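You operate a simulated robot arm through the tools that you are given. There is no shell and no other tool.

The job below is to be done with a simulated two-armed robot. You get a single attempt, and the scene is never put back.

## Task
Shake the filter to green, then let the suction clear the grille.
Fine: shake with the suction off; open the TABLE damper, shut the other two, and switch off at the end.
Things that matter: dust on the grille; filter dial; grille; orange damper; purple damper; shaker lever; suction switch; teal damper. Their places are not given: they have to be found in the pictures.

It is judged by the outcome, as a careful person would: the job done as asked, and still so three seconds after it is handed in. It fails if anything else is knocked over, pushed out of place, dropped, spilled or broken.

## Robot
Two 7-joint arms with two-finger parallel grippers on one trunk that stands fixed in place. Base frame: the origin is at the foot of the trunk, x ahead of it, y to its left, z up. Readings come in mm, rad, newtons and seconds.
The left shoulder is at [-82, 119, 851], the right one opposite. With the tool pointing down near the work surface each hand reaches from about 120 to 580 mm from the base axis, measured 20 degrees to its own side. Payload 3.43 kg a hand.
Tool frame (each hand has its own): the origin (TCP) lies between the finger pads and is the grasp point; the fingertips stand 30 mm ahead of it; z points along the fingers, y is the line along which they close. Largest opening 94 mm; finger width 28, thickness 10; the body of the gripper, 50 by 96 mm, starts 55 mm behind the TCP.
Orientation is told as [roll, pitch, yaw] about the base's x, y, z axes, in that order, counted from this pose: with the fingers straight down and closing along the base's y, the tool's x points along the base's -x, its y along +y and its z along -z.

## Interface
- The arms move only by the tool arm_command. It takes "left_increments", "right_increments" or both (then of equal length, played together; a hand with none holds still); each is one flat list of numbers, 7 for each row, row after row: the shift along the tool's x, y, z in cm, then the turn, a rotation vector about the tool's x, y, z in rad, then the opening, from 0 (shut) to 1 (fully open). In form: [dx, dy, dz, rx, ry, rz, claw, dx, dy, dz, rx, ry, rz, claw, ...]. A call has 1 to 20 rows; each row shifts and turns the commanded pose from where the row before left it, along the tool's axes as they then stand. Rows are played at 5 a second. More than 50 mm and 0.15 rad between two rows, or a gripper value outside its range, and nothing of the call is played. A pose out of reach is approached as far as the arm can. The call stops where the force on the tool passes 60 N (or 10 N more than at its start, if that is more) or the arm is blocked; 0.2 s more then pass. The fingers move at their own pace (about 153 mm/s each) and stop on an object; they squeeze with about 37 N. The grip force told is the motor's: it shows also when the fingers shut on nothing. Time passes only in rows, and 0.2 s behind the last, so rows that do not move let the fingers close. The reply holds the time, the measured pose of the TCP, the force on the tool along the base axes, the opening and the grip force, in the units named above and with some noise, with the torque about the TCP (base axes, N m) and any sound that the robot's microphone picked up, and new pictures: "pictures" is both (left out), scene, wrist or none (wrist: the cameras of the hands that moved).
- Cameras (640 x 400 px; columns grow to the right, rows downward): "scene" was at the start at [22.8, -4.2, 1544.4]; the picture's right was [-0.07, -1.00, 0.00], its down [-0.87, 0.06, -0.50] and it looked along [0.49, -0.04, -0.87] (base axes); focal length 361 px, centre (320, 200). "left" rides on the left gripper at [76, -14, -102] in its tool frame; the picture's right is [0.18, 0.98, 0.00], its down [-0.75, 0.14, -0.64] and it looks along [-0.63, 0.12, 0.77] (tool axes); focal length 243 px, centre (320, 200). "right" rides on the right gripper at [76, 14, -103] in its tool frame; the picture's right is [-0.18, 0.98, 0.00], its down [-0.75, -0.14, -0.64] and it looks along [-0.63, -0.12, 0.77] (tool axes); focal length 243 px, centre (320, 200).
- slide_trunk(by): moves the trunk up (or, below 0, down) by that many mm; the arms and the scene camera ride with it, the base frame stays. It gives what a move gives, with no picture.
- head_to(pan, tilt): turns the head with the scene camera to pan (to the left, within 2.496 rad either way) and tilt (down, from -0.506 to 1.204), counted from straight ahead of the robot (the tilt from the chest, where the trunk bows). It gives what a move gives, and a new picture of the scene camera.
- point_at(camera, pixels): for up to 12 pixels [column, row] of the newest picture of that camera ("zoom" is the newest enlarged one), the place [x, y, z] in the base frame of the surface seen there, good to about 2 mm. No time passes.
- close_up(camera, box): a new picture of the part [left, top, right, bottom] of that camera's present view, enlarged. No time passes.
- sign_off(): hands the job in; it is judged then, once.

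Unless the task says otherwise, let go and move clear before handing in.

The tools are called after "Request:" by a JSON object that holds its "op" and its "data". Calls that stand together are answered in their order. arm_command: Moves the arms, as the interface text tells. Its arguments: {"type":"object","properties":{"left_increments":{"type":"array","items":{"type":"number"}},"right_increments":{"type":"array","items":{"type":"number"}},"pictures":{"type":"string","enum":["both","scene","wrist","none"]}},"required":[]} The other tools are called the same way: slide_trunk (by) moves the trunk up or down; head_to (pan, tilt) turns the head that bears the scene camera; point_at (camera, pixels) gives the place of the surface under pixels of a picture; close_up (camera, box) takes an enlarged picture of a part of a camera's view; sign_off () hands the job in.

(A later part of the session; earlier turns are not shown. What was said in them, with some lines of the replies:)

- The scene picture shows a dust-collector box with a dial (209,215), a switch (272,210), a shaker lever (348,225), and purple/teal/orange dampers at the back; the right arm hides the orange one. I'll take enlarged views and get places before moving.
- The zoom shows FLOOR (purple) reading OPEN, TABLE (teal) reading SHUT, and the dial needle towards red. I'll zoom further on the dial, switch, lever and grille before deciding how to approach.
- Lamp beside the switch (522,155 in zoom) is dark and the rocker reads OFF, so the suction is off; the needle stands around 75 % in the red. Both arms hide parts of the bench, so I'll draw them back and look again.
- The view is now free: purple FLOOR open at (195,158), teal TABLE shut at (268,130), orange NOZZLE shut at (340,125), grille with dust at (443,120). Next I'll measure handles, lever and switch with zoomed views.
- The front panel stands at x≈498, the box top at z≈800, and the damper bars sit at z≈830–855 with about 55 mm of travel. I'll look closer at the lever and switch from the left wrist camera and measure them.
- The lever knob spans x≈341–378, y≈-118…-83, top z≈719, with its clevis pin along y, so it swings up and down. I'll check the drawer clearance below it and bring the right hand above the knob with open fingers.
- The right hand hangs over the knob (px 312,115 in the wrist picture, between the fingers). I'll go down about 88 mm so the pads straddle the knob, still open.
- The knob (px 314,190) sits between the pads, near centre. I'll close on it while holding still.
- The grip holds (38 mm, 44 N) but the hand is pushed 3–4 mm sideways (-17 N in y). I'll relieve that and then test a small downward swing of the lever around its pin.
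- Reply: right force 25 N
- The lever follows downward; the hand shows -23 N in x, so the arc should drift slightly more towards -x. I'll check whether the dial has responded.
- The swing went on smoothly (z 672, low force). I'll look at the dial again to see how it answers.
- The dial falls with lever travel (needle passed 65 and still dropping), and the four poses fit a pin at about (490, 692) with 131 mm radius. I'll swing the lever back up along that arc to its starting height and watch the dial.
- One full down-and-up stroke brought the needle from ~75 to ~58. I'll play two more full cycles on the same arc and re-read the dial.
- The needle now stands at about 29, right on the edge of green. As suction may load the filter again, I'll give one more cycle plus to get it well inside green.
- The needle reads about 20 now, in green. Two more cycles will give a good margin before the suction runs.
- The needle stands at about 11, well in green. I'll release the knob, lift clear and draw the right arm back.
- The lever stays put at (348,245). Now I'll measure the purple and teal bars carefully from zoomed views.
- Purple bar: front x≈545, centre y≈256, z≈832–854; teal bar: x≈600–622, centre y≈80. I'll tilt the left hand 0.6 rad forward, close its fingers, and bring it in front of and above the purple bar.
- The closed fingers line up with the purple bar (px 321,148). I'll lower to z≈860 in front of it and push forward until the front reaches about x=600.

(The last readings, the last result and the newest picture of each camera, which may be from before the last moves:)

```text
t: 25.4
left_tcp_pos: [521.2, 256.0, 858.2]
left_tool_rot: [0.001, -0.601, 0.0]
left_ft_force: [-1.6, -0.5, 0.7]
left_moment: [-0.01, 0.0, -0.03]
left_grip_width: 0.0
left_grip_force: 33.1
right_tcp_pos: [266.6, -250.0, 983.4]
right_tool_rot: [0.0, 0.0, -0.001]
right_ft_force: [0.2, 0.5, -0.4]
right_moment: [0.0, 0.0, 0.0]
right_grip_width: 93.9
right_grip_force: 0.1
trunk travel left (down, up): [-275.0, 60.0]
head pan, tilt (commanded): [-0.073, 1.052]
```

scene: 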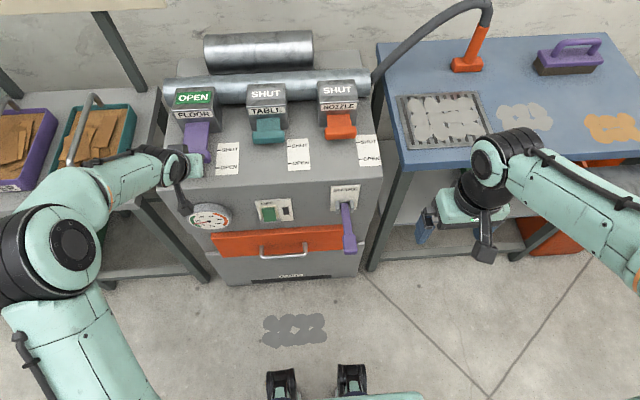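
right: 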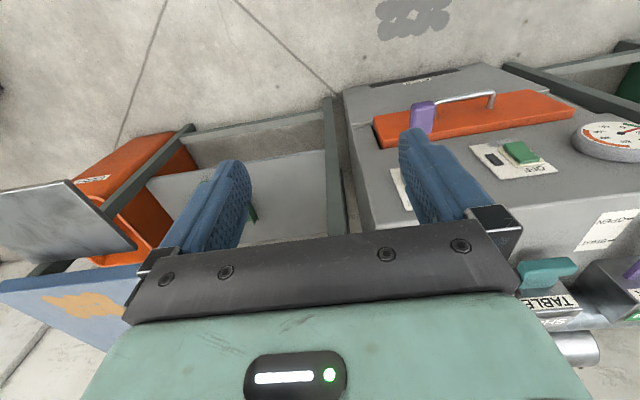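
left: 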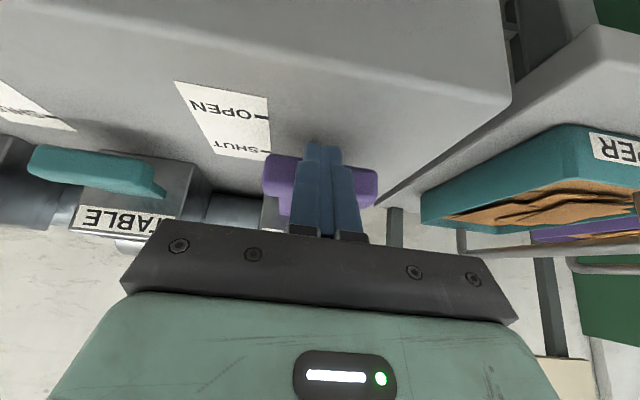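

Contact is just starting (TCP x=521). I'll push forward another 50 mm in 10 mm rows and watch the force.

Request:
{"op": "arm_command", "data": {"left_increments": [-0.825, 0, 0.565, 0, 0, 0, 0, -0.825, 0, 0.565, 0, 0, 0, 0, -0.825, 0, 0.565, 0, 0, 0, 0, -0.825, 0, 0.565, 0, 0, 0, 0, -0.825, 0, 0.565, 0, 0, 0, 0, 0, 0, 0, 0, 0, 0, 0], "pictures": "both"}}

```text
t: 26.8
left_tcp_pos: [572.5, 255.8, 857.5]
left_tool_rot: [-0.001, -0.6, 0.0]
left_ft_force: [-6.6, -0.3, 2.5]
left_moment: [-0.06, 0.06, 0.01]
left_grip_width: 0.0
left_grip_force: 33.1
right_tcp_pos: [265.8, -249.7, 983.3]
right_tool_rot: [-0.001, 0.0, 0.0]
right_ft_force: [-1.0, 0.3, -0.6]
right_moment: [0.04, -0.01, -0.02]
right_grip_width: 93.9
right_grip_force: 0.1
trunk travel left (down, up): [-275.0, 60.0]
head pan, tilt (commanded): [-0.073, 1.052]
```

scene: 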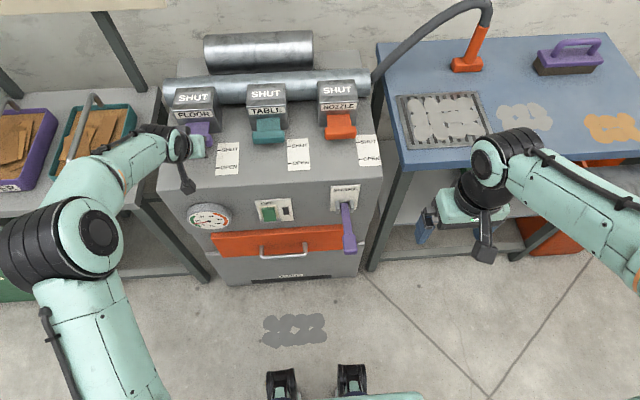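
left: 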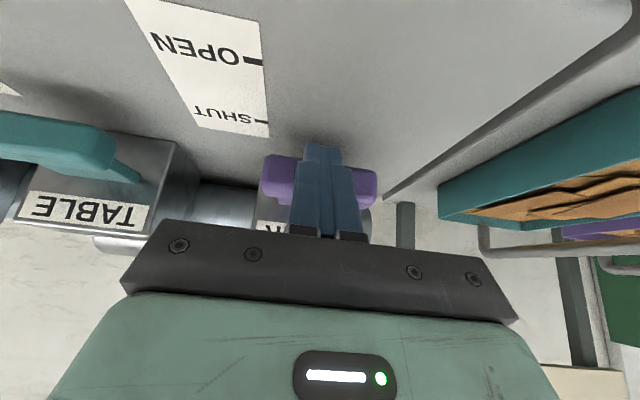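

FLOOR now shows SHUT (195,97). I'll nudge a few mm further to seat it at its stop, watching the force.

Request:
{"op": "arm_command", "data": {"left_increments": [-0.165, 0, 0.113, 0, 0, 0, 0, -0.165, 0, 0.113, 0, 0, 0, 0, 0, 0, 0, 0, 0, 0, 0], "pictures": "none"}}

```text
t: 27.6
left_tcp_pos: [571.9, 255.3, 858.8]
left_tool_rot: [0.003, -0.594, -0.001]
left_ft_force: [-34.2, 0.0, 6.8]
left_moment: [-0.12, 0.36, 0.0]
left_grip_width: 0.0
left_grip_force: 32.9
right_tcp_pos: [264.9, -250.2, 984.1]
right_tool_rot: [0.0, -0.004, -0.001]
right_ft_force: [-0.6, -0.1, -1.5]
right_moment: [0.0, 0.03, 0.05]
right_grip_width: 94.3
right_grip_force: 0.1
trunk travel left (down, up): [-275.0, 60.0]
head pan, tilt (commanded): [-0.073, 1.052]
```

The bar is seated: 34 N at the stop with x unchanged. I'll back the left hand off, raise it, and shift over towards the teal damper while staying clear.

Request:
{"op": "arm_command", "data": {"left_increments": [2.48, 0, -1.69, 0, 0, 0, 0, 2.48, 0, -1.69, 0, 0, 0, 0, -1.69, 0, -2.48, 0, 0, 0, 0.3, -1.69, 0, -2.48, 0, 0, 0, 0.85, -1.1, -1, -1.65, 0, 0, 0, 0.85], "pictures": "both"}}

Request:
{"op": "close_up", "data": {"camera": "scene", "box": [235, 75, 315, 150]}}

```text
t: 28.8
left_tcp_pos: [517.7, 248.4, 940.1]
left_tool_rot: [0.0, -0.602, 0.0]
left_ft_force: [0.5, 1.2, -0.3]
left_moment: [-0.03, 0.01, 0.0]
left_grip_width: 79.8
left_grip_force: 0.1
right_tcp_pos: [267.8, -250.1, 983.4]
right_tool_rot: [0.0, -0.001, -0.001]
right_ft_force: [0.1, -0.6, 0.4]
right_moment: [0.02, 0.01, 0.03]
right_grip_width: 94.0
right_grip_force: 0.1
trunk travel left (down, up): [-275.0, 60.0]
head pan, tilt (commanded): [-0.073, 1.052]
```

scene: 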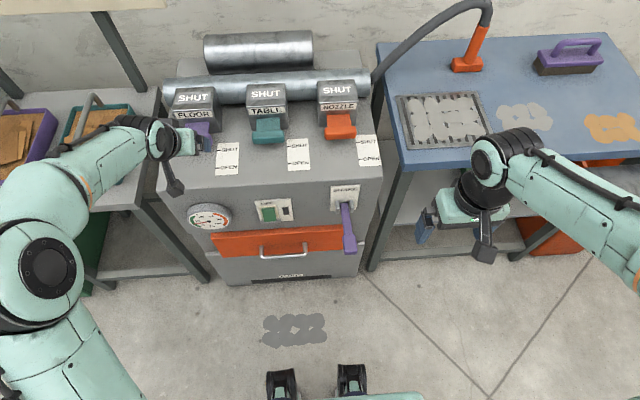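
left: 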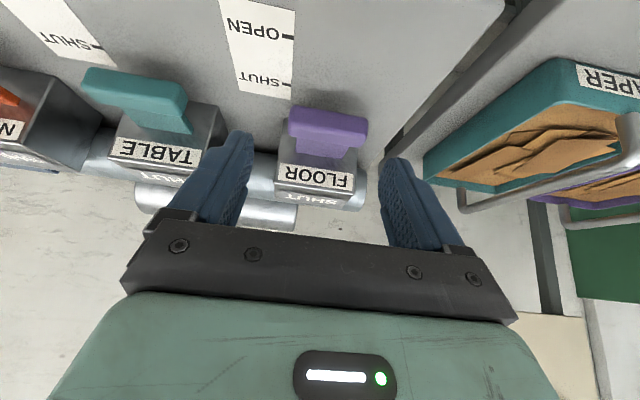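

```text
5.33 times, centred on (275, 112) of scene
```

zoom: 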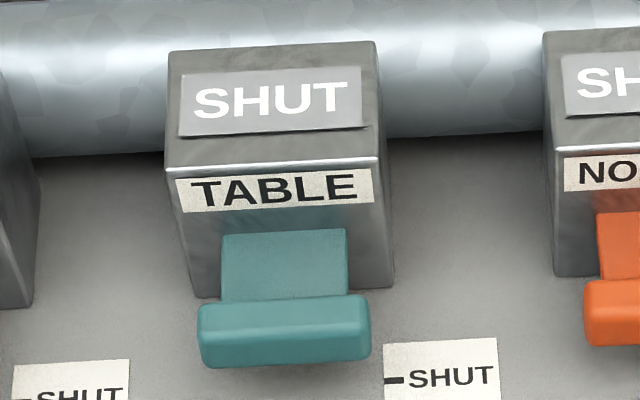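

Both FLOOR and NOZZLE read SHUT. I'll measure the teal bar, blade and housing faces on this zoom before straddling the blade.

Request:
{"op": "point_at", "data": {"camera": "zoom", "pixels": [[205, 320], [365, 312], [285, 345], [285, 305], [284, 296], [284, 260], [226, 260], [344, 255], [284, 235], [284, 222], [270, 165], [270, 145]]}}

Request:
{"op": "point_at", "data": {"camera": "left", "pixels": [[86, 82], [185, 95], [140, 82], [140, 100], [188, 130], [135, 118], [165, 125], [118, 145], [200, 155], [155, 165]]}}

```text
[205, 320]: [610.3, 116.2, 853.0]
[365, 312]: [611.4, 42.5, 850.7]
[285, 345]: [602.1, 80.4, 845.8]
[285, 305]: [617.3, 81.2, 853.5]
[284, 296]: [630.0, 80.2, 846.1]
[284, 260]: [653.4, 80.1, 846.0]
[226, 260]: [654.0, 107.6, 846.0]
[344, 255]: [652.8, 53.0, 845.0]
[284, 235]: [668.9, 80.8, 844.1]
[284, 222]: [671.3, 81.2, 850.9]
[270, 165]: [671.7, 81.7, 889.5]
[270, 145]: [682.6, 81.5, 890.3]
```

```text
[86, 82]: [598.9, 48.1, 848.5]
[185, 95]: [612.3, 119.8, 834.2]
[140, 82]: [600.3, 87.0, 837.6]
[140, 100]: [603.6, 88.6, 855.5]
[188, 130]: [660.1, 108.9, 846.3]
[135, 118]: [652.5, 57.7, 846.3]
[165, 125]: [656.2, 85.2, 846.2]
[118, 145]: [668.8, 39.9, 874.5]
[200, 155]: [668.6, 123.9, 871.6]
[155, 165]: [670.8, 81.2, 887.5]
```

Teal bar: y 40–120, back at x≈621; blade 57 mm wide (y 52–109), top z 846; housing front x≈671, top 890. I'll move the open left hand above the gap behind the bar at about (635, 80, 950).

Request:
{"op": "arm_command", "data": {"left_increments": [-2.04, -3.36, 1.156, 0, 0, 0, 0.85, -2.04, -3.36, 1.156, 0, 0, 0, 0.85, -2.04, -3.36, 1.156, 0, 0, 0, 0.85, -2.04, -3.36, 1.156, 0, 0, 0, 0.85, -2.04, -3.36, 1.156, 0, 0, 0, 0.85, 0, 0, 0, 0, 0, 0, 0.85], "pictures": "both"}}

```text
t: 30.2
left_tcp_pos: [632.0, 79.1, 946.1]
left_tool_rot: [0.0, -0.6, -0.001]
left_ft_force: [0.2, 0.5, 0.3]
left_moment: [0.03, 0.02, -0.02]
left_grip_width: 80.1
left_grip_force: 0.1
right_tcp_pos: [266.6, -251.1, 984.3]
right_tool_rot: [-0.001, 0.001, 0.0]
right_ft_force: [-0.8, 0.4, -0.8]
right_moment: [-0.03, -0.01, -0.01]
right_grip_width: 94.1
right_grip_force: 0.1
trunk travel left (down, up): [-275.0, 60.0]
head pan, tilt (commanded): [-0.073, 1.052]
```

scene: 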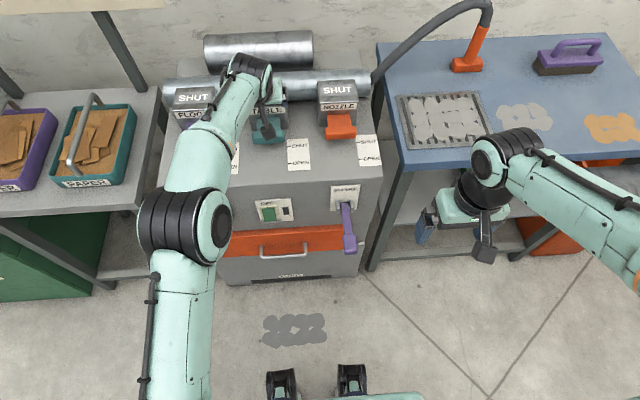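
left: 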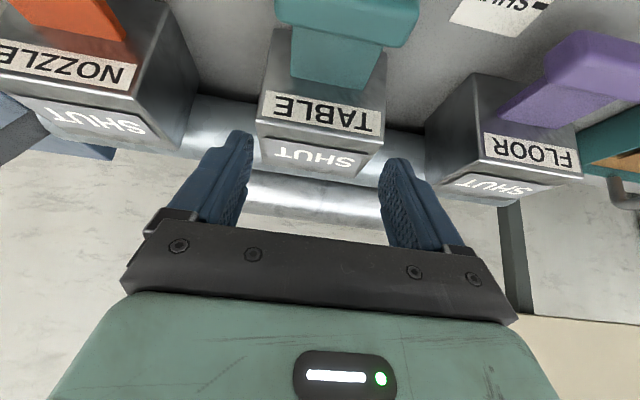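

The hand reached (632, 79, 946), above the gap, fingers straddling the TABLE housing line. I'll lower straight down about 78 mm so the fingers pass either side of the blade behind the bar.

Request:
{"op": "arm_command", "data": {"left_increments": [1.387, 0.05, 2.2, 0, 0, 0, 0.85, 1.387, 0.05, 2.2, 0, 0, 0, 0.85, 1.387, 0.05, 2.2, 0, 0, 0, 0.85, 0, 0, 0, 0, 0, 0, 0.85], "pictures": "both"}}

```text
t: 31.2
left_tcp_pos: [634.1, 80.3, 868.9]
left_tool_rot: [0.001, -0.6, 0.001]
left_ft_force: [0.0, -0.4, -0.8]
left_moment: [-0.05, 0.0, 0.02]
left_grip_width: 80.0
left_grip_force: 0.0
right_tcp_pos: [266.5, -249.7, 983.6]
right_tool_rot: [0.002, 0.0, -0.001]
right_ft_force: [-0.2, 0.3, 0.8]
right_moment: [0.0, -0.01, 0.04]
right_grip_width: 93.8
right_grip_force: 0.1
trunk travel left (down, up): [-275.0, 60.0]
head pan, tilt (commanded): [-0.073, 1.052]
```

scene: 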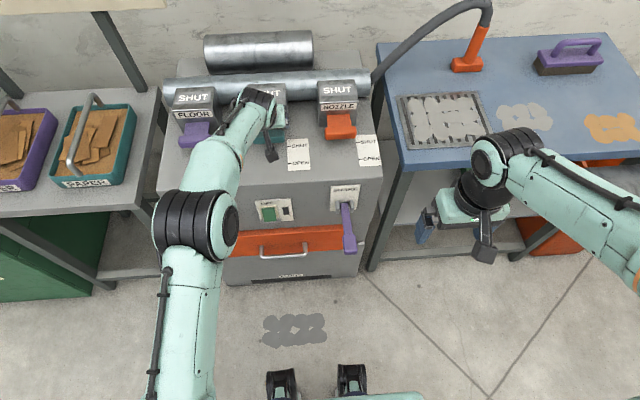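
left: 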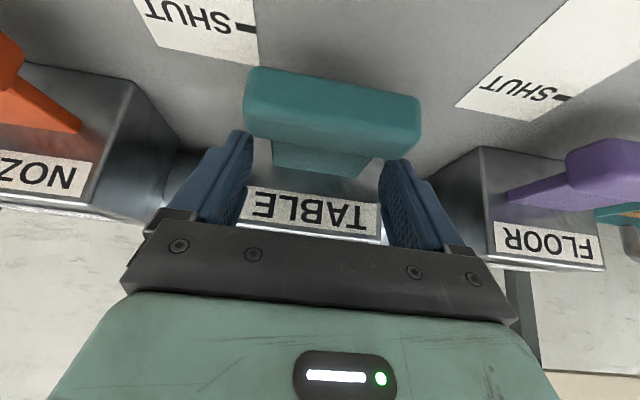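

The fingers straddle the blade behind the teal bar with no contact. I'll drop 4 mm more and close on the blade sides.

Request:
{"op": "arm_command", "data": {"left_increments": [0.226, 0, 0.33, 0, 0, 0, 0.8, 0, 0, 0, 0, 0, 0, 0.62, 0, 0, 0, 0, 0, 0, 0.5, 0, 0, 0, 0, 0, 0, 0.5], "pictures": "wrist"}}

```text
t: 32.2
left_tcp_pos: [635.5, 80.7, 866.5]
left_tool_rot: [0.0, -0.601, 0.001]
left_ft_force: [-1.3, 0.1, 0.2]
left_moment: [0.06, 0.27, -0.07]
left_grip_width: 59.8
left_grip_force: 44.7
right_tcp_pos: [268.3, -249.7, 983.1]
right_tool_rot: [0.0, 0.001, 0.0]
right_ft_force: [0.0, -0.1, -0.6]
right_moment: [0.03, 0.01, 0.01]
right_grip_width: 93.9
right_grip_force: 0.0
trunk travel left (down, up): [-275.0, 60.0]
head pan, tilt (commanded): [-0.073, 1.052]
```

left: 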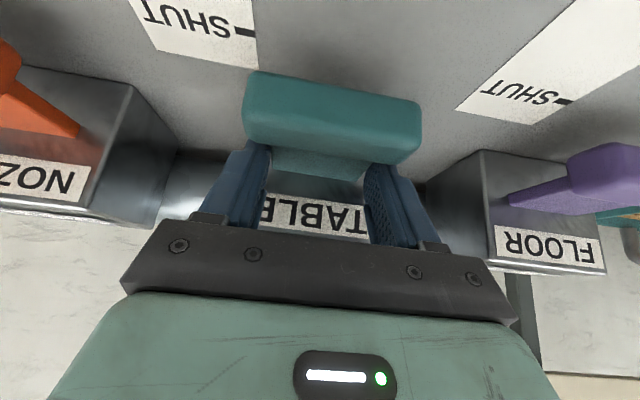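

The grip holds the blade at 59.8 mm, centred. I'll pull straight back 50 mm in 10 mm rows.

Request:
{"op": "arm_command", "data": {"left_increments": [0.825, 0, -0.565, 0, 0, 0, 0.5, 0.825, 0, -0.565, 0, 0, 0, 0.5, 0.825, 0, -0.565, 0, 0, 0, 0.5, 0.825, 0, -0.565, 0, 0, 0, 0.5, 0.825, 0, -0.565, 0, 0, 0, 0.5], "pictures": "both"}}

```text
t: 33.4
left_tcp_pos: [585.9, 79.9, 865.6]
left_tool_rot: [-0.001, -0.603, 0.0]
left_ft_force: [0.4, 1.2, 0.1]
left_moment: [0.25, -1.33, 0.47]
left_grip_width: 59.8
left_grip_force: 44.7
right_tcp_pos: [267.8, -251.3, 983.6]
right_tool_rot: [-0.002, 0.001, 0.001]
right_ft_force: [-0.1, 0.1, -0.1]
right_moment: [0.01, 0.03, -0.01]
right_grip_width: 93.8
right_grip_force: 0.0
trunk travel left (down, up): [-275.0, 60.0]
head pan, tilt (commanded): [-0.073, 1.052]
```

scene: 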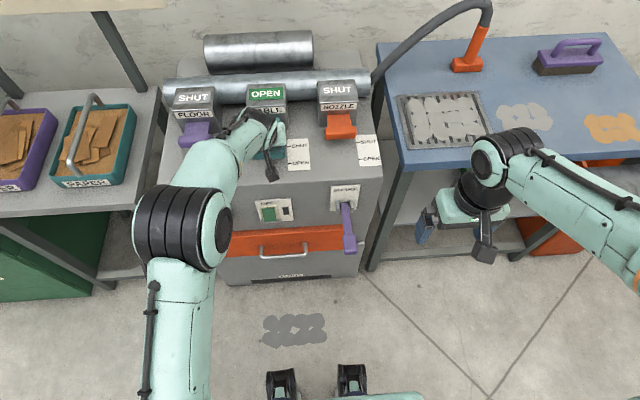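
left: 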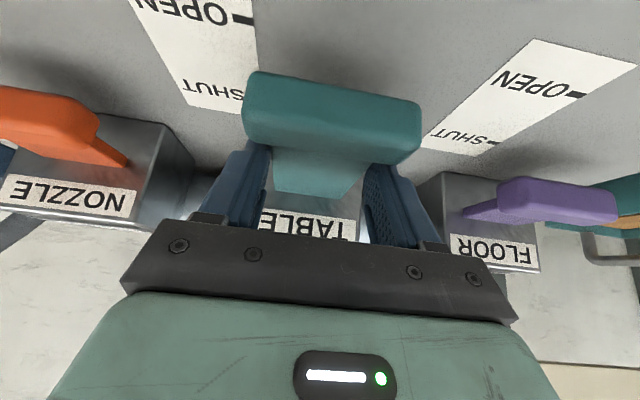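

TABLE now shows OPEN (265,93). I'll pull the last few mm to its stop in small rows, watching the force.

Request:
{"op": "arm_command", "data": {"left_increments": [0.25, 0, -0.17, 0, 0, 0, 0.5, 0.25, 0, -0.17, 0, 0, 0, 0.5, 0, 0, 0, 0, 0, 0, 0.5], "pictures": "wrist"}}

```text
t: 34.2
left_tcp_pos: [580.0, 80.6, 865.0]
left_tool_rot: [0.0, -0.602, 0.0]
left_ft_force: [1.8, 6.0, 6.0]
left_moment: [-0.07, 0.05, -0.39]
left_grip_width: 59.5
left_grip_force: 44.9
right_tcp_pos: [267.9, -248.8, 983.8]
right_tool_rot: [0.001, 0.0, -0.001]
right_ft_force: [0.2, 0.8, 0.8]
right_moment: [0.01, 0.0, -0.01]
right_grip_width: 94.0
right_grip_force: 0.0
trunk travel left (down, up): [-275.0, 60.0]
head pan, tilt (commanded): [-0.073, 1.052]
```

left: 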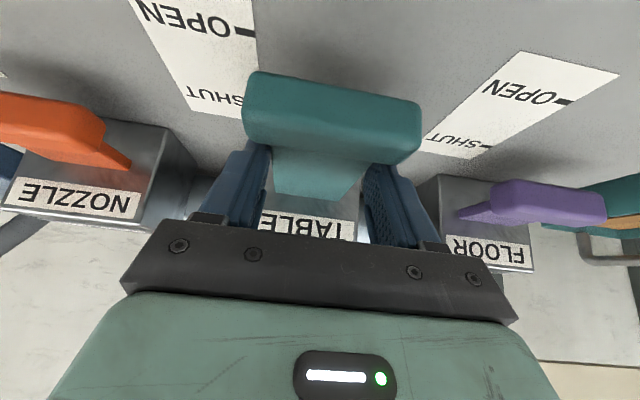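

Travel so far is 55.5 mm with little force. A final 3 mm pull will tell whether the stop is reached.

Request:
{"op": "arm_command", "data": {"left_increments": [0.165, 0, -0.113, 0, 0, 0, 0.5, 0.165, 0, -0.113, 0, 0, 0, 0.5, 0, 0, 0, 0, 0, 0, 0.5], "pictures": "none"}}

```text
t: 35.0
left_tcp_pos: [580.5, 79.5, 866.9]
left_tool_rot: [0.0, -0.606, 0.002]
left_ft_force: [30.2, 5.0, 2.3]
left_moment: [0.68, -0.9, 0.12]
left_grip_width: 59.8
left_grip_force: 44.8
right_tcp_pos: [268.8, -250.7, 981.8]
right_tool_rot: [-0.002, 0.0, -0.001]
right_ft_force: [-0.3, -0.1, 0.2]
right_moment: [0.02, -0.02, 0.0]
right_grip_width: 94.1
right_grip_force: 0.0
trunk travel left (down, up): [-275.0, 60.0]
head pan, tilt (commanded): [-0.073, 1.052]
```

30 N with no further travel: the teal damper is at its open stop. I'll take off the pull, open the fingers and lift straight up.

Request:
{"op": "arm_command", "data": {"left_increments": [-0.29, 0, 0.2, 0, 0, 0, 0.5, 0, 0, 0, 0, 0, 0, 0.85, 0, 0, 0, 0, 0, 0, 0.85, -1.69, 0, -2.48, 0, 0, 0, 0.85, -1.69, 0, -2.48, 0, 0, 0, 0.85, -1.69, 0, -2.48, 0, 0, 0, 0.85], "pictures": "both"}}

```text
t: 36.4
left_tcp_pos: [577.7, 78.5, 952.7]
left_tool_rot: [0.0, -0.599, -0.002]
left_ft_force: [0.3, 0.5, -0.3]
left_moment: [0.0, 0.0, 0.03]
left_grip_width: 80.1
left_grip_force: 0.0
right_tcp_pos: [266.7, -251.3, 983.6]
right_tool_rot: [-0.001, 0.001, -0.001]
right_ft_force: [0.0, 0.0, -0.5]
right_moment: [0.03, -0.04, 0.06]
right_grip_width: 94.2
right_grip_force: 0.1
trunk travel left (down, up): [-275.0, 60.0]
head pan, tilt (commanded): [-0.073, 1.052]
```

scene: 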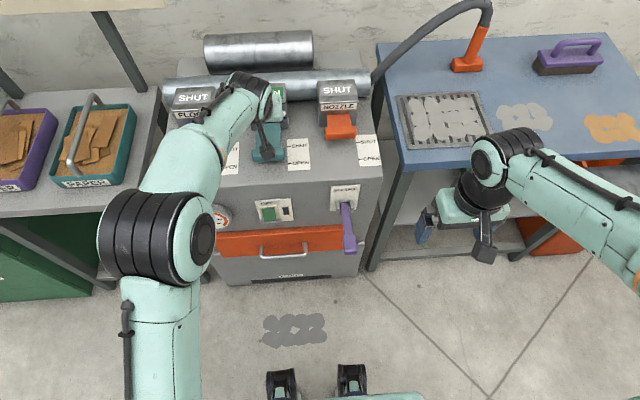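
left: 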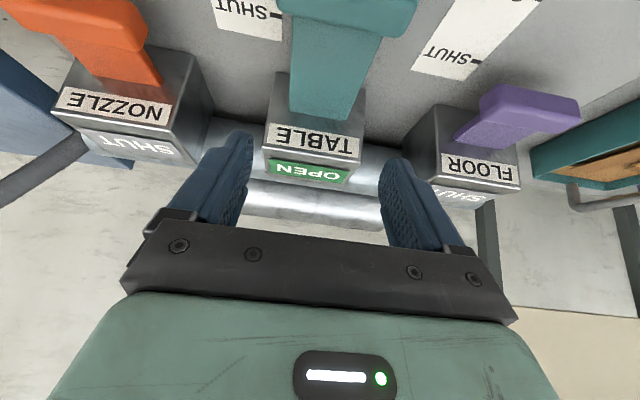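

All three damper signs read right: NOZZLE SHUT, TABLE OPEN, FLOOR SHUT. Next is the switch; I'll measure the rocker's face.

Request:
{"op": "close_up", "data": {"camera": "scene", "box": [250, 190, 300, 230]}}

Request:
{"op": "point_at", "data": {"camera": "zoom", "pixels": [[250, 180], [190, 200], [310, 190], [250, 200], [255, 230], [262, 265], [268, 300], [330, 300], [205, 310], [240, 135], [428, 205], [285, 325]]}}

```text
10.00 times, centred on (275, 210) of scene
```

zoom: 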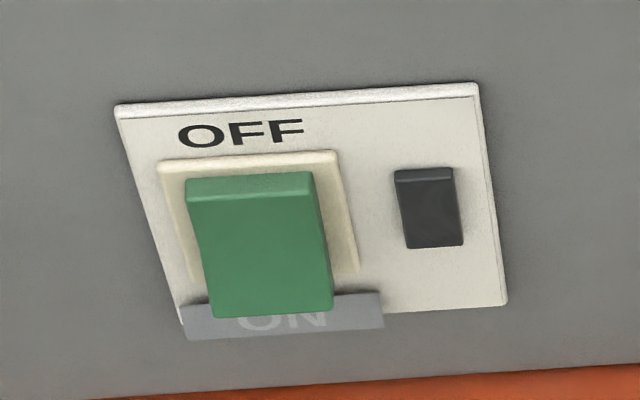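

```text
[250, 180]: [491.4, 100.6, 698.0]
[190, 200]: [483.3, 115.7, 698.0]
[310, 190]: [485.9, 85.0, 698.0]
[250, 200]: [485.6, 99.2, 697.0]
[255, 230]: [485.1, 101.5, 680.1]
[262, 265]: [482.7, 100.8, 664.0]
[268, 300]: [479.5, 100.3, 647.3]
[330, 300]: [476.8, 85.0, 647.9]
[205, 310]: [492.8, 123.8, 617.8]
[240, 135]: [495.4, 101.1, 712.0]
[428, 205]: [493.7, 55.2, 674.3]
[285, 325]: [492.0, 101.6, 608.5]
```

The rocker spans y 85–117, z≈640–700; its bottom end (x≈478) sticks out, so pressing the bottom (z≈650) turns it ON. I'll bring the closed left fingers back from the box and down in front of it.

Request:
{"op": "arm_command", "data": {"left_increments": [3.67, 0.53, -2.51, 0, 0, 0, 0.4, 3.67, 0.53, -2.51, 0, 0, 0, 0, 3.67, 0.53, -2.51, 0, 0, 0, 0, 3.67, 0.53, -2.51, 0, 0, 0, 0, 2.66, 0, 3.89, 0, 0, 0, 0, 2.66, 0, 3.89, 0, 0, 0, 0, 2.66, 0, 3.89, 0, 0, 0, 0, 2.66, 0, 3.89, 0, 0, 0, 0, 2.66, 0, 3.89, 0, 0, 0, 0, 2.66, 0, 3.89, 0, 0, 0, 0, 0, 0, 0, 0, 0, 0, 0], "pictures": "both"}}

```text
t: 38.8
left_tcp_pos: [400.1, 99.7, 675.2]
left_tool_rot: [0.001, -0.6, -0.001]
left_ft_force: [0.1, 0.0, -0.7]
left_moment: [0.0, -0.01, -0.01]
left_grip_width: 0.0
left_grip_force: 32.8
right_tcp_pos: [267.5, -250.7, 984.1]
right_tool_rot: [0.0, 0.001, 0.0]
right_ft_force: [-0.5, -0.3, 0.1]
right_moment: [0.0, -0.02, -0.01]
right_grip_width: 94.0
right_grip_force: 0.1
trunk travel left (down, up): [-275.0, 60.0]
head pan, tilt (commanded): [-0.073, 1.052]
```

scene: 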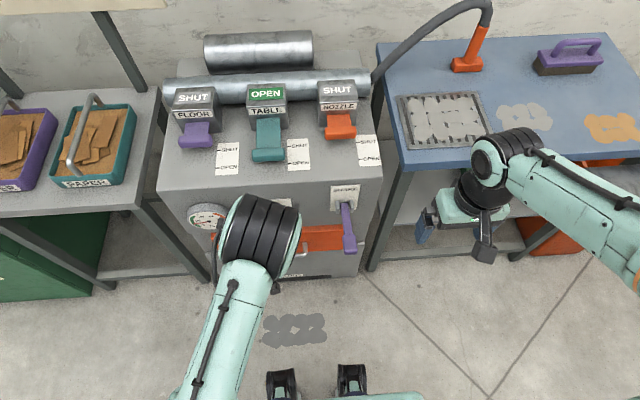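
left: 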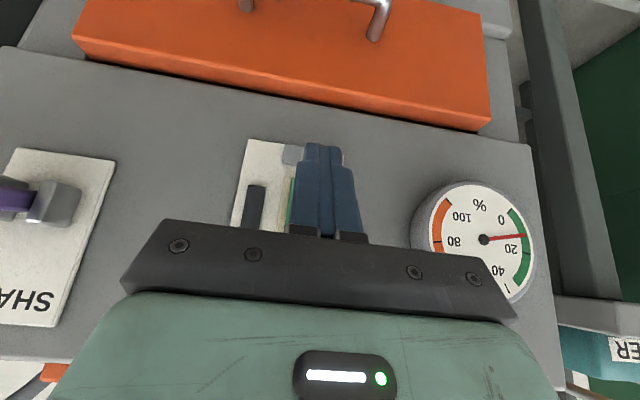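

The left hand is in front of the switch and the dial is readable in its picture (~11). I'll advance to just before the rocker's lower half and press in by small rows.

Request:
{"op": "arm_command", "data": {"left_increments": [-1.63, 0, 1.6, 0, 0, 0, 0, -1.63, 0, 1.6, 0, 0, 0, 0, -0.33, 0, 0.226, 0, 0, 0, 0, -0.33, 0, 0.226, 0, 0, 0, 0, -0.25, 0, 0.17, 0, 0, 0, 0], "pictures": "both"}}

```text
t: 40.0
left_tcp_pos: [454.9, 99.5, 664.6]
left_tool_rot: [-0.002, -0.597, 0.001]
left_ft_force: [-13.3, -1.6, 4.2]
left_moment: [-0.06, 0.15, -0.05]
left_grip_width: 0.0
left_grip_force: 33.4
right_tcp_pos: [265.0, -250.4, 983.0]
right_tool_rot: [0.0, -0.001, -0.002]
right_ft_force: [-0.4, -0.2, -0.5]
right_moment: [-0.02, 0.01, -0.02]
right_grip_width: 93.9
right_grip_force: 0.1
trunk travel left (down, up): [-275.0, 60.0]
head pan, tilt (commanded): [-0.073, 1.052]
```

scene: 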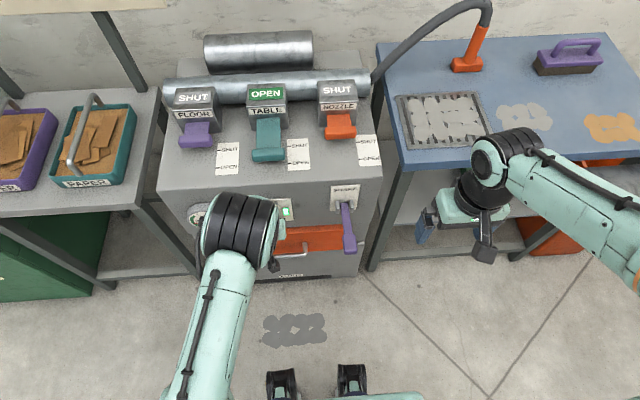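
left: 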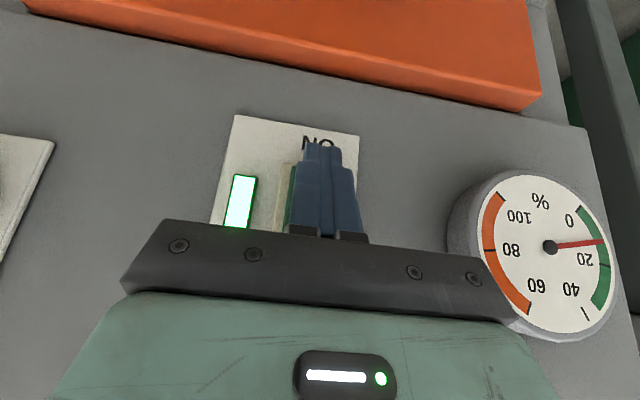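

The lamp is lit green (240,200) — suction ON. I'll back off to be ready at the rocker's top and watch the grille dust.

Request:
{"op": "arm_command", "data": {"left_increments": [1.65, 0, -1.13, 0, 0, 0, 0, 1.1, 0, -1.5, 0, 0, 0, 0, -2.3, 0, -2.9, 0, 0, 0, 0, 0, 0, 0, 0, 0, 0, 0, 0, 0, 0, 0, 0, 0, 0], "pictures": "both"}}

Request:
{"op": "close_up", "data": {"camera": "scene", "box": [390, 80, 510, 160]}}

```text
t: 41.2
left_tcp_pos: [424.5, 97.7, 709.1]
left_tool_rot: [0.0, -0.6, 0.0]
left_ft_force: [0.1, 0.1, -0.2]
left_moment: [0.03, 0.03, -0.04]
left_grip_width: 0.0
left_grip_force: 33.1
right_tcp_pos: [267.6, -250.7, 983.7]
right_tool_rot: [0.001, 0.0, 0.001]
right_ft_force: [0.0, 0.7, -1.0]
right_moment: [-0.02, 0.05, 0.01]
right_grip_width: 93.9
right_grip_force: 0.1
trunk travel left (down, up): [-275.0, 60.0]
head pan, tilt (commanded): [-0.073, 1.052]
```

scene: 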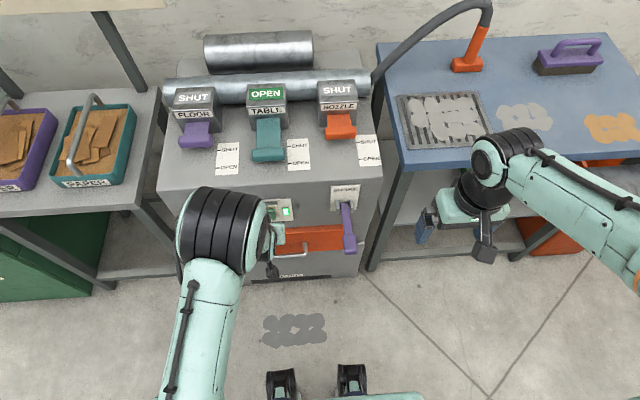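
left: 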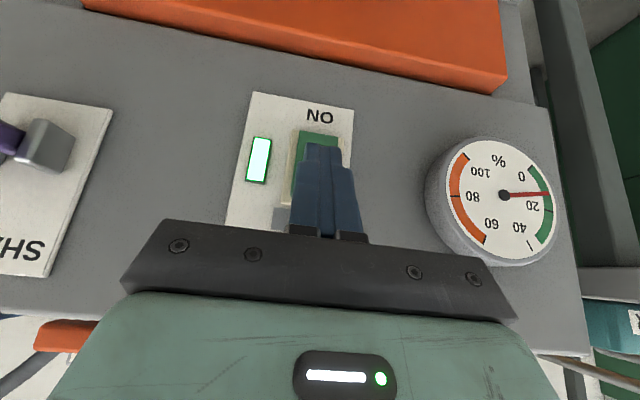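

```text
5.00 times, centred on (450, 120) of scene
```

zoom: 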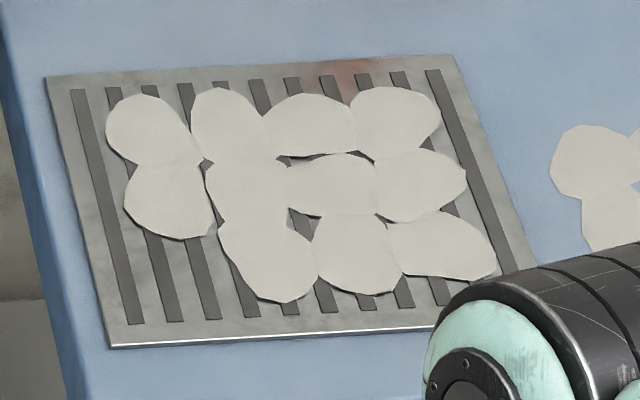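

One of the twelve dust patches has already vanished and the dial is still in green. I'll hold still for 4 s and check again.

Request:
{"op": "arm_command", "data": {"left_increments": [0, 0, 0, 0, 0, 0, 0, 0, 0, 0, 0, 0, 0, 0, 0, 0, 0, 0, 0, 0, 0, 0, 0, 0, 0, 0, 0, 0, 0, 0, 0, 0, 0, 0, 0, 0, 0, 0, 0, 0, 0, 0, 0, 0, 0, 0, 0, 0, 0, 0, 0, 0, 0, 0, 0, 0, 0, 0, 0, 0, 0, 0, 0, 0, 0, 0, 0, 0, 0, 0, 0, 0, 0, 0, 0, 0, 0, 0, 0, 0, 0, 0, 0, 0, 0, 0, 0, 0, 0, 0, 0, 0, 0, 0, 0, 0, 0, 0, 0, 0, 0, 0, 0, 0, 0, 0, 0, 0, 0, 0, 0, 0, 0, 0, 0, 0, 0, 0, 0, 0, 0, 0, 0, 0, 0, 0, 0, 0, 0, 0, 0, 0, 0, 0, 0, 0, 0, 0, 0, 0], "pictures": "both"}}

Request:
{"op": "close_up", "data": {"camera": "scene", "box": [390, 80, 510, 160]}}

```text
t: 45.4
left_tcp_pos: [424.3, 98.6, 709.2]
left_tool_rot: [0.0, -0.601, 0.0]
left_ft_force: [0.0, 0.1, 0.1]
left_moment: [0.01, -0.01, 0.03]
left_grip_width: 0.1
left_grip_force: 33.5
right_tcp_pos: [267.0, -249.3, 983.0]
right_tool_rot: [0.0, 0.0, 0.0]
right_ft_force: [-0.3, 0.3, -0.4]
right_moment: [0.01, -0.02, 0.01]
right_grip_width: 94.3
right_grip_force: 0.0
trunk travel left (down, up): [-275.0, 60.0]
head pan, tilt (commanded): [-0.073, 1.052]
```

scene: 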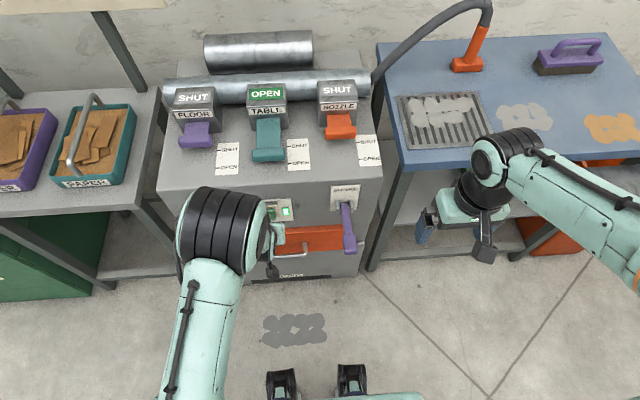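
left: 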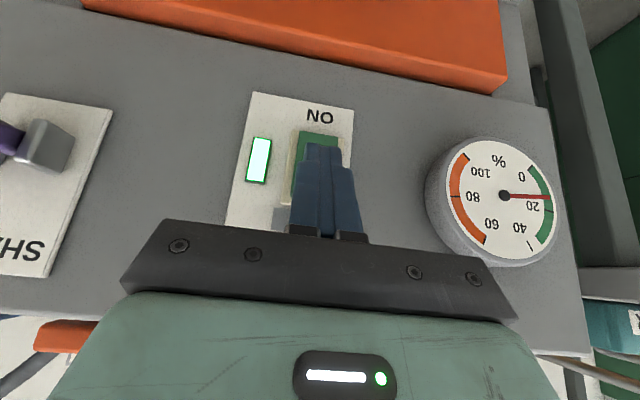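

```text
5.00 times, centred on (450, 120) of scene
```

zoom: 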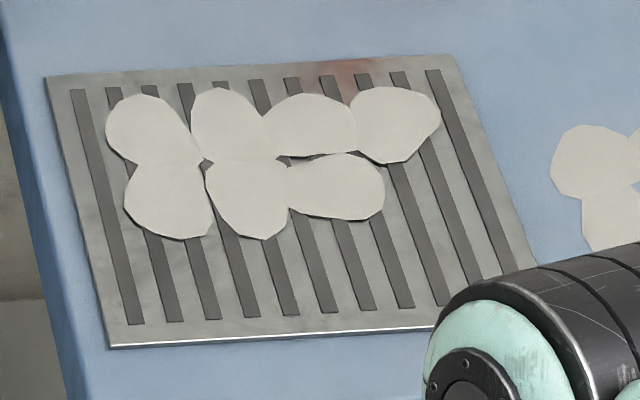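

Seven patches remain and the dial is at about 14, still green. I'll keep waiting another 4 s.

Request:
{"op": "arm_command", "data": {"left_increments": [0, 0, 0, 0, 0, 0, 0, 0, 0, 0, 0, 0, 0, 0, 0, 0, 0, 0, 0, 0, 0, 0, 0, 0, 0, 0, 0, 0, 0, 0, 0, 0, 0, 0, 0, 0, 0, 0, 0, 0, 0, 0, 0, 0, 0, 0, 0, 0, 0, 0, 0, 0, 0, 0, 0, 0, 0, 0, 0, 0, 0, 0, 0, 0, 0, 0, 0, 0, 0, 0, 0, 0, 0, 0, 0, 0, 0, 0, 0, 0, 0, 0, 0, 0, 0, 0, 0, 0, 0, 0, 0, 0, 0, 0, 0, 0, 0, 0, 0, 0, 0, 0, 0, 0, 0, 0, 0, 0, 0, 0, 0, 0, 0, 0, 0, 0, 0, 0, 0, 0, 0, 0, 0, 0, 0, 0, 0, 0, 0, 0, 0, 0, 0, 0, 0, 0, 0, 0, 0, 0], "pictures": "both"}}

Request:
{"op": "close_up", "data": {"camera": "scene", "box": [390, 80, 510, 160]}}

```text
t: 49.6
left_tcp_pos: [424.0, 97.4, 709.1]
left_tool_rot: [0.0, -0.601, 0.0]
left_ft_force: [0.0, -0.8, 0.2]
left_moment: [-0.01, -0.01, 0.03]
left_grip_width: 0.1
left_grip_force: 32.9
right_tcp_pos: [266.1, -249.6, 983.2]
right_tool_rot: [0.0, 0.0, -0.002]
right_ft_force: [-0.1, 0.4, 0.2]
right_moment: [0.0, 0.03, -0.03]
right_grip_width: 94.0
right_grip_force: 0.2
trunk travel left (down, up): [-275.0, 60.0]
head pan, tilt (commanded): [-0.073, 1.052]
```

scene: 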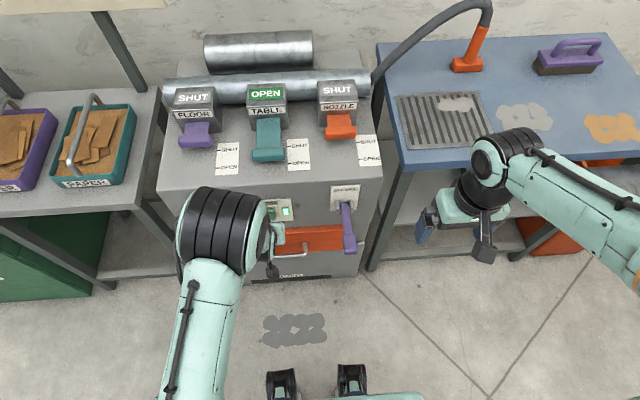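
left: 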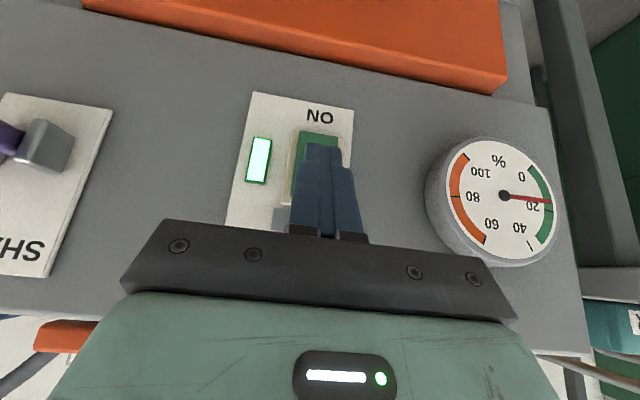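

```text
5.00 times, centred on (450, 120) of scene
```

zoom: 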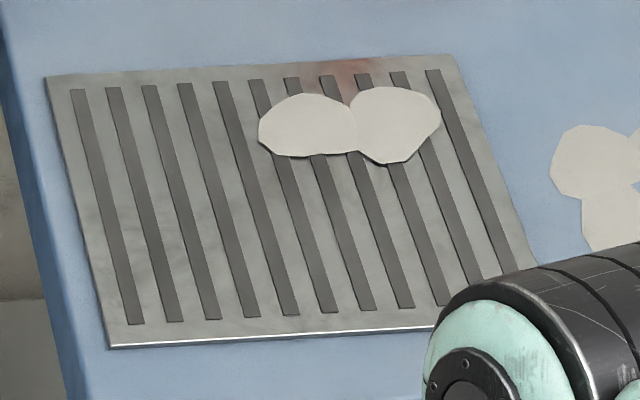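

Two patches remain at (310,125) and (397,125) of the zoom; the dial is around 17. I'll wait 3 s more.

Request:
{"op": "arm_command", "data": {"left_increments": [0, 0, 0, 0, 0, 0, 0, 0, 0, 0, 0, 0, 0, 0, 0, 0, 0, 0, 0, 0, 0, 0, 0, 0, 0, 0, 0, 0, 0, 0, 0, 0, 0, 0, 0, 0, 0, 0, 0, 0, 0, 0, 0, 0, 0, 0, 0, 0, 0, 0, 0, 0, 0, 0, 0, 0, 0, 0, 0, 0, 0, 0, 0, 0, 0, 0, 0, 0, 0, 0, 0, 0, 0, 0, 0, 0, 0, 0, 0, 0, 0, 0, 0, 0, 0, 0, 0, 0, 0, 0, 0, 0, 0, 0, 0, 0, 0, 0, 0, 0, 0, 0, 0, 0, 0], "pictures": "both"}}

Request:
{"op": "close_up", "data": {"camera": "scene", "box": [390, 80, 510, 160]}}

```text
t: 52.8
left_tcp_pos: [424.4, 98.1, 710.0]
left_tool_rot: [0.0, -0.599, 0.0]
left_ft_force: [-0.7, 0.0, -0.3]
left_moment: [0.0, -0.01, 0.01]
left_grip_width: 0.0
left_grip_force: 32.5
right_tcp_pos: [266.8, -251.2, 983.0]
right_tool_rot: [0.0, 0.0, -0.001]
right_ft_force: [-0.1, -0.2, -0.3]
right_moment: [0.0, -0.01, 0.04]
right_grip_width: 94.1
right_grip_force: 0.0
trunk travel left (down, up): [-275.0, 60.0]
head pan, tilt (commanded): [-0.073, 1.052]
```

scene: 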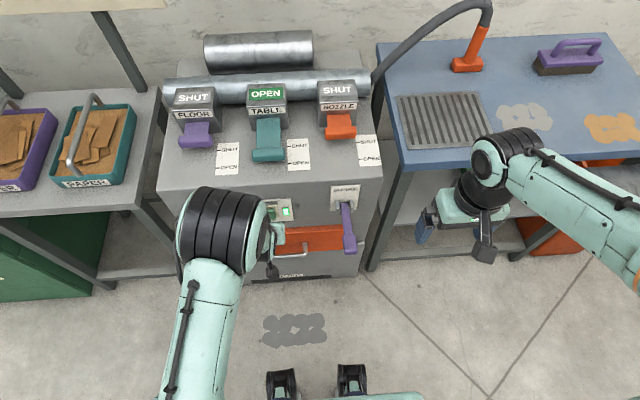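
left: 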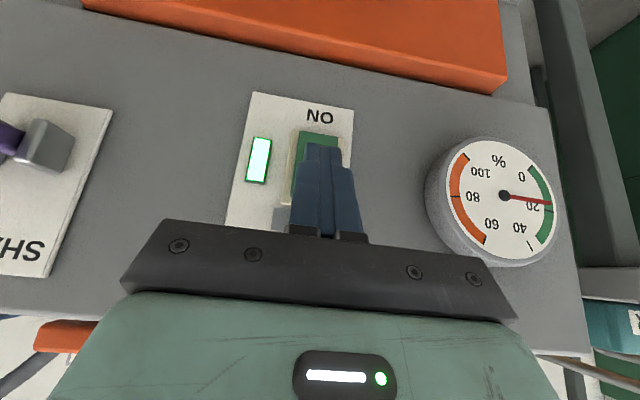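

```text
5.00 times, centred on (450, 120) of scene
```

zoom: 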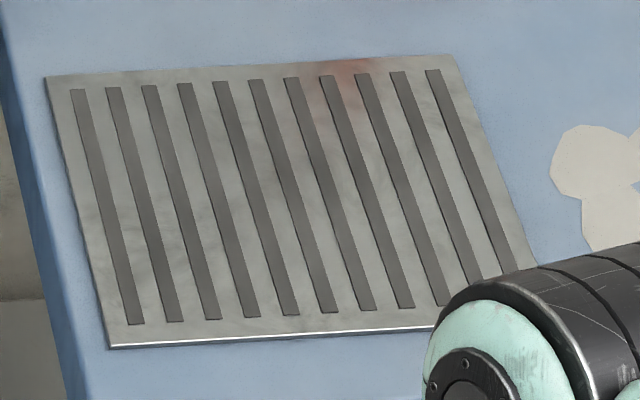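

The grille is completely clear and the dial stands near 18, in green. Now I'll press the rocker's upper end (z≈688) to switch off.

Request:
{"op": "arm_command", "data": {"left_increments": [-1.37, 0.2, 1.54, 0, 0, 0, 0, -0.33, 0, 0.226, 0, 0, 0, 0, -0.33, 0, 0.226, 0, 0, 0, 0, -0.25, 0, 0.17, 0, 0, 0, 0], "pictures": "both"}}

```text
t: 53.8
left_tcp_pos: [453.8, 101.1, 703.3]
left_tool_rot: [0.001, -0.6, 0.0]
left_ft_force: [-1.7, 0.0, 2.8]
left_moment: [-0.02, -0.04, 0.0]
left_grip_width: 0.2
left_grip_force: 32.6
right_tcp_pos: [267.1, -250.3, 984.2]
right_tool_rot: [0.001, -0.001, 0.0]
right_ft_force: [-0.8, 0.6, 0.0]
right_moment: [-0.03, -0.01, -0.04]
right_grip_width: 94.1
right_grip_force: 0.0
trunk travel left (down, up): [-275.0, 60.0]
head pan, tilt (commanded): [-0.073, 1.052]
```

scene: 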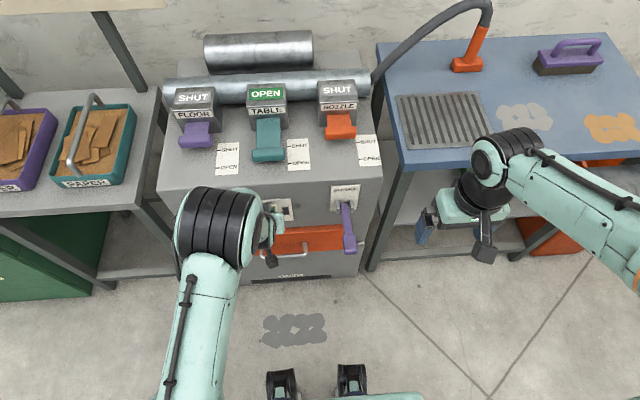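
left: 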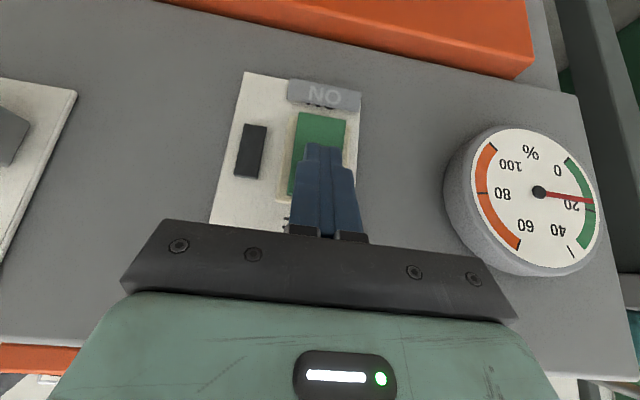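

The lamp is dark (250,150) and the OFF side is pressed. I'll back the left hand straight out and raise it clear.

Request:
{"op": "arm_command", "data": {"left_increments": [2.48, 0, -1.69, 0, 0, 0, 0, 2.48, 0, -1.69, 0, 0, 0, 0, -1.6, 1.2, -3.75, 0, 0, 0, 0, -1.6, 1.2, -3.75, 0, 0, 0, 0, -1.6, 1.2, -3.75, 0, 0, 0, 0, -1.6, 1.2, -3.75, 0, 0, 0, 0, -1.6, 1.2, -3.75, 0, 0, 0, 0, 2.5, 2.5, -2.5, 0, 0.12, 0, 0, 2.5, 2.5, -2.5, 0, 0.12, 0, 0, 2.5, 2.5, 0, 0, 0.12, 0, 0, 1, 2.5, 0, 0, 0.12, 0, 0, 0, 2.5, 0, 0, 0.12, 0, 0], "pictures": "both"}}

Request:
{"op": "close_up", "data": {"camera": "scene", "box": [150, 70, 400, 290]}}

Request:
{"op": "close_up", "data": {"camera": "scene", "box": [180, 180, 310, 260]}}

```text
t: 56.4
left_tcp_pos: [249.9, 289.0, 911.9]
left_tool_rot: [-0.001, 0.004, 0.0]
left_ft_force: [1.1, 0.2, 0.0]
left_moment: [-0.01, 0.0, -0.03]
left_grip_width: 0.0
left_grip_force: 33.0
right_tcp_pos: [268.0, -249.9, 983.1]
right_tool_rot: [-0.001, 0.0, -0.001]
right_ft_force: [-0.9, 0.6, -1.0]
right_moment: [0.01, 0.03, 0.04]
right_grip_width: 94.1
right_grip_force: 0.1
trunk travel left (down, up): [-275.0, 60.0]
head pan, tilt (commanded): [-0.073, 1.052]
```

scene: 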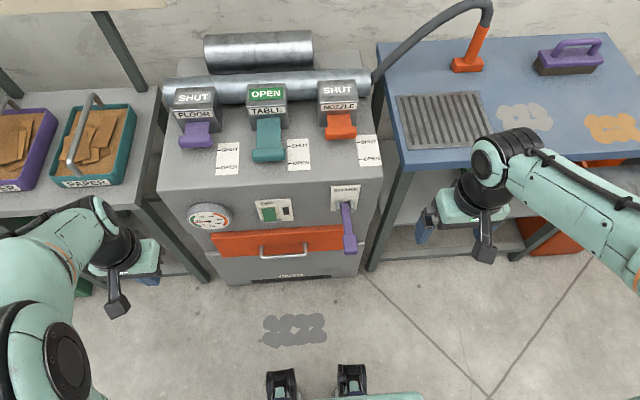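
left: 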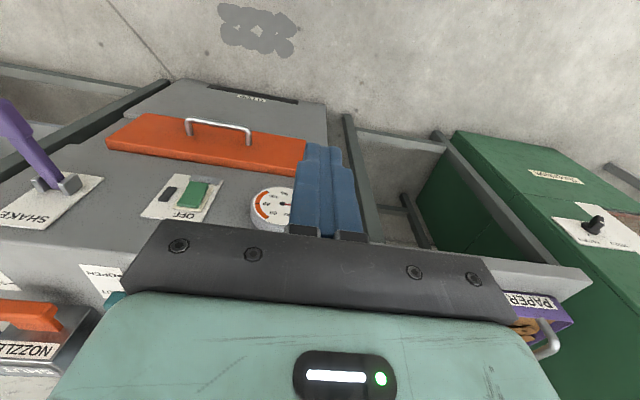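

```text
1.82 times, centred on (275, 180) of scene
```

zoom: 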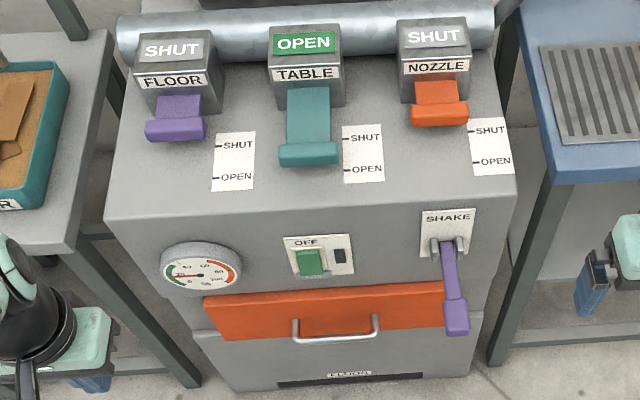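

```text
4.92 times, centred on (245, 220) of scene
```

zoom: 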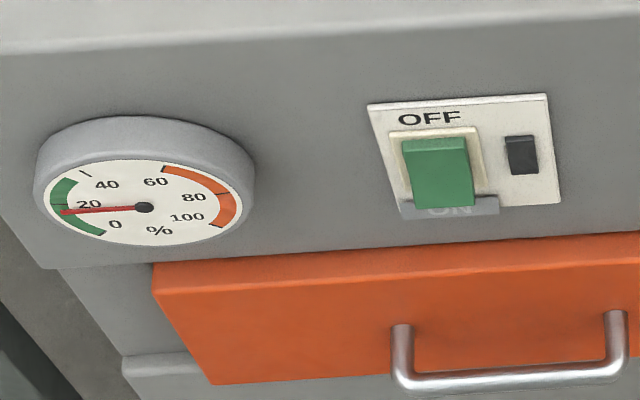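

FLOOR SHUT, TABLE OPEN, NOZZLE SHUT, switch OFF with lamp dark, dial ~17 in green, both hands clear. One last look at the grille corner before handing in.

Request:
{"op": "close_up", "data": {"camera": "scene", "box": [390, 80, 510, 160]}}

Request:
{"op": "arm_command", "data": {"right_increments": [2, -0.5, 0, 0, 0, 0, 1, 2, -0.5, 0, 0, 0, 0, 1, 2, -0.5, 0, 0, 0, 0, 1], "pictures": "scene"}}

```text
5.00 times, centred on (450, 120) of scene
```

zoom: 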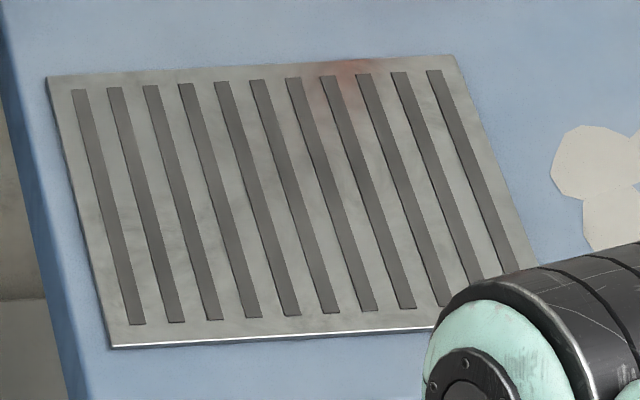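

```text
t: 57.2
left_tcp_pos: [249.9, 288.6, 911.8]
left_tool_rot: [0.0, 0.001, -0.001]
left_ft_force: [-0.5, 0.3, -0.7]
left_moment: [0.03, 0.0, 0.01]
left_grip_width: 0.0
left_grip_force: 32.9
right_tcp_pos: [208.2, -265.9, 983.3]
right_tool_rot: [-0.001, 0.0, 0.001]
right_ft_force: [-0.6, -0.2, -0.4]
right_moment: [0.0, -0.03, 0.01]
right_grip_width: 93.9
right_grip_force: 0.1
trunk travel left (down, up): [-275.0, 60.0]
head pan, tilt (commanded): [-0.073, 1.052]
```

scene: 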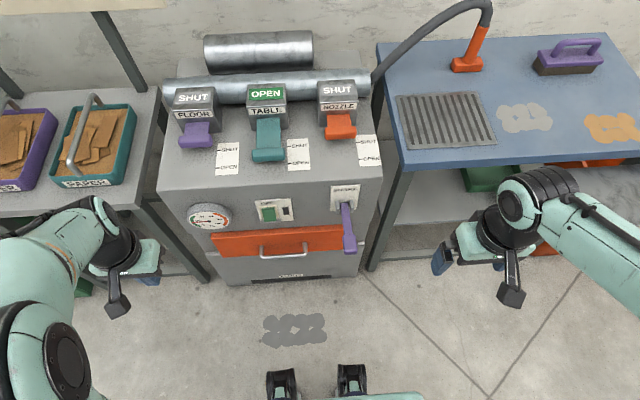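

The whole grille (445,120) is now visible and clear of dust. The dampers, dial and switch are all as asked and both hands are away, so I'm handing in.

Request:
{"op": "sign_off", "data": {}}

```text
The job is handed in.
```

The job is done and handed in: the filter dial is in the green and the grille is clear of dust.

- **Filter:** I shook it with the suction off, from about 75% down to about 11%. Running the suction raised it again, and it ended around 17–18%, still in the green.
- **Dampers:** TABLE (teal) is open, and FLOOR (purple) and NOZZLE (orange) are shut. NOZZLE was already shut, so I left it alone.
- **Suction:** It ran until all the dust patches on the grille were gone. I then switched it off, and the lamp is dark.

Both hands were clear at hand-in, and nothing else in the pictures looked moved or knocked over. The judge's result did not come back with the hand-in.
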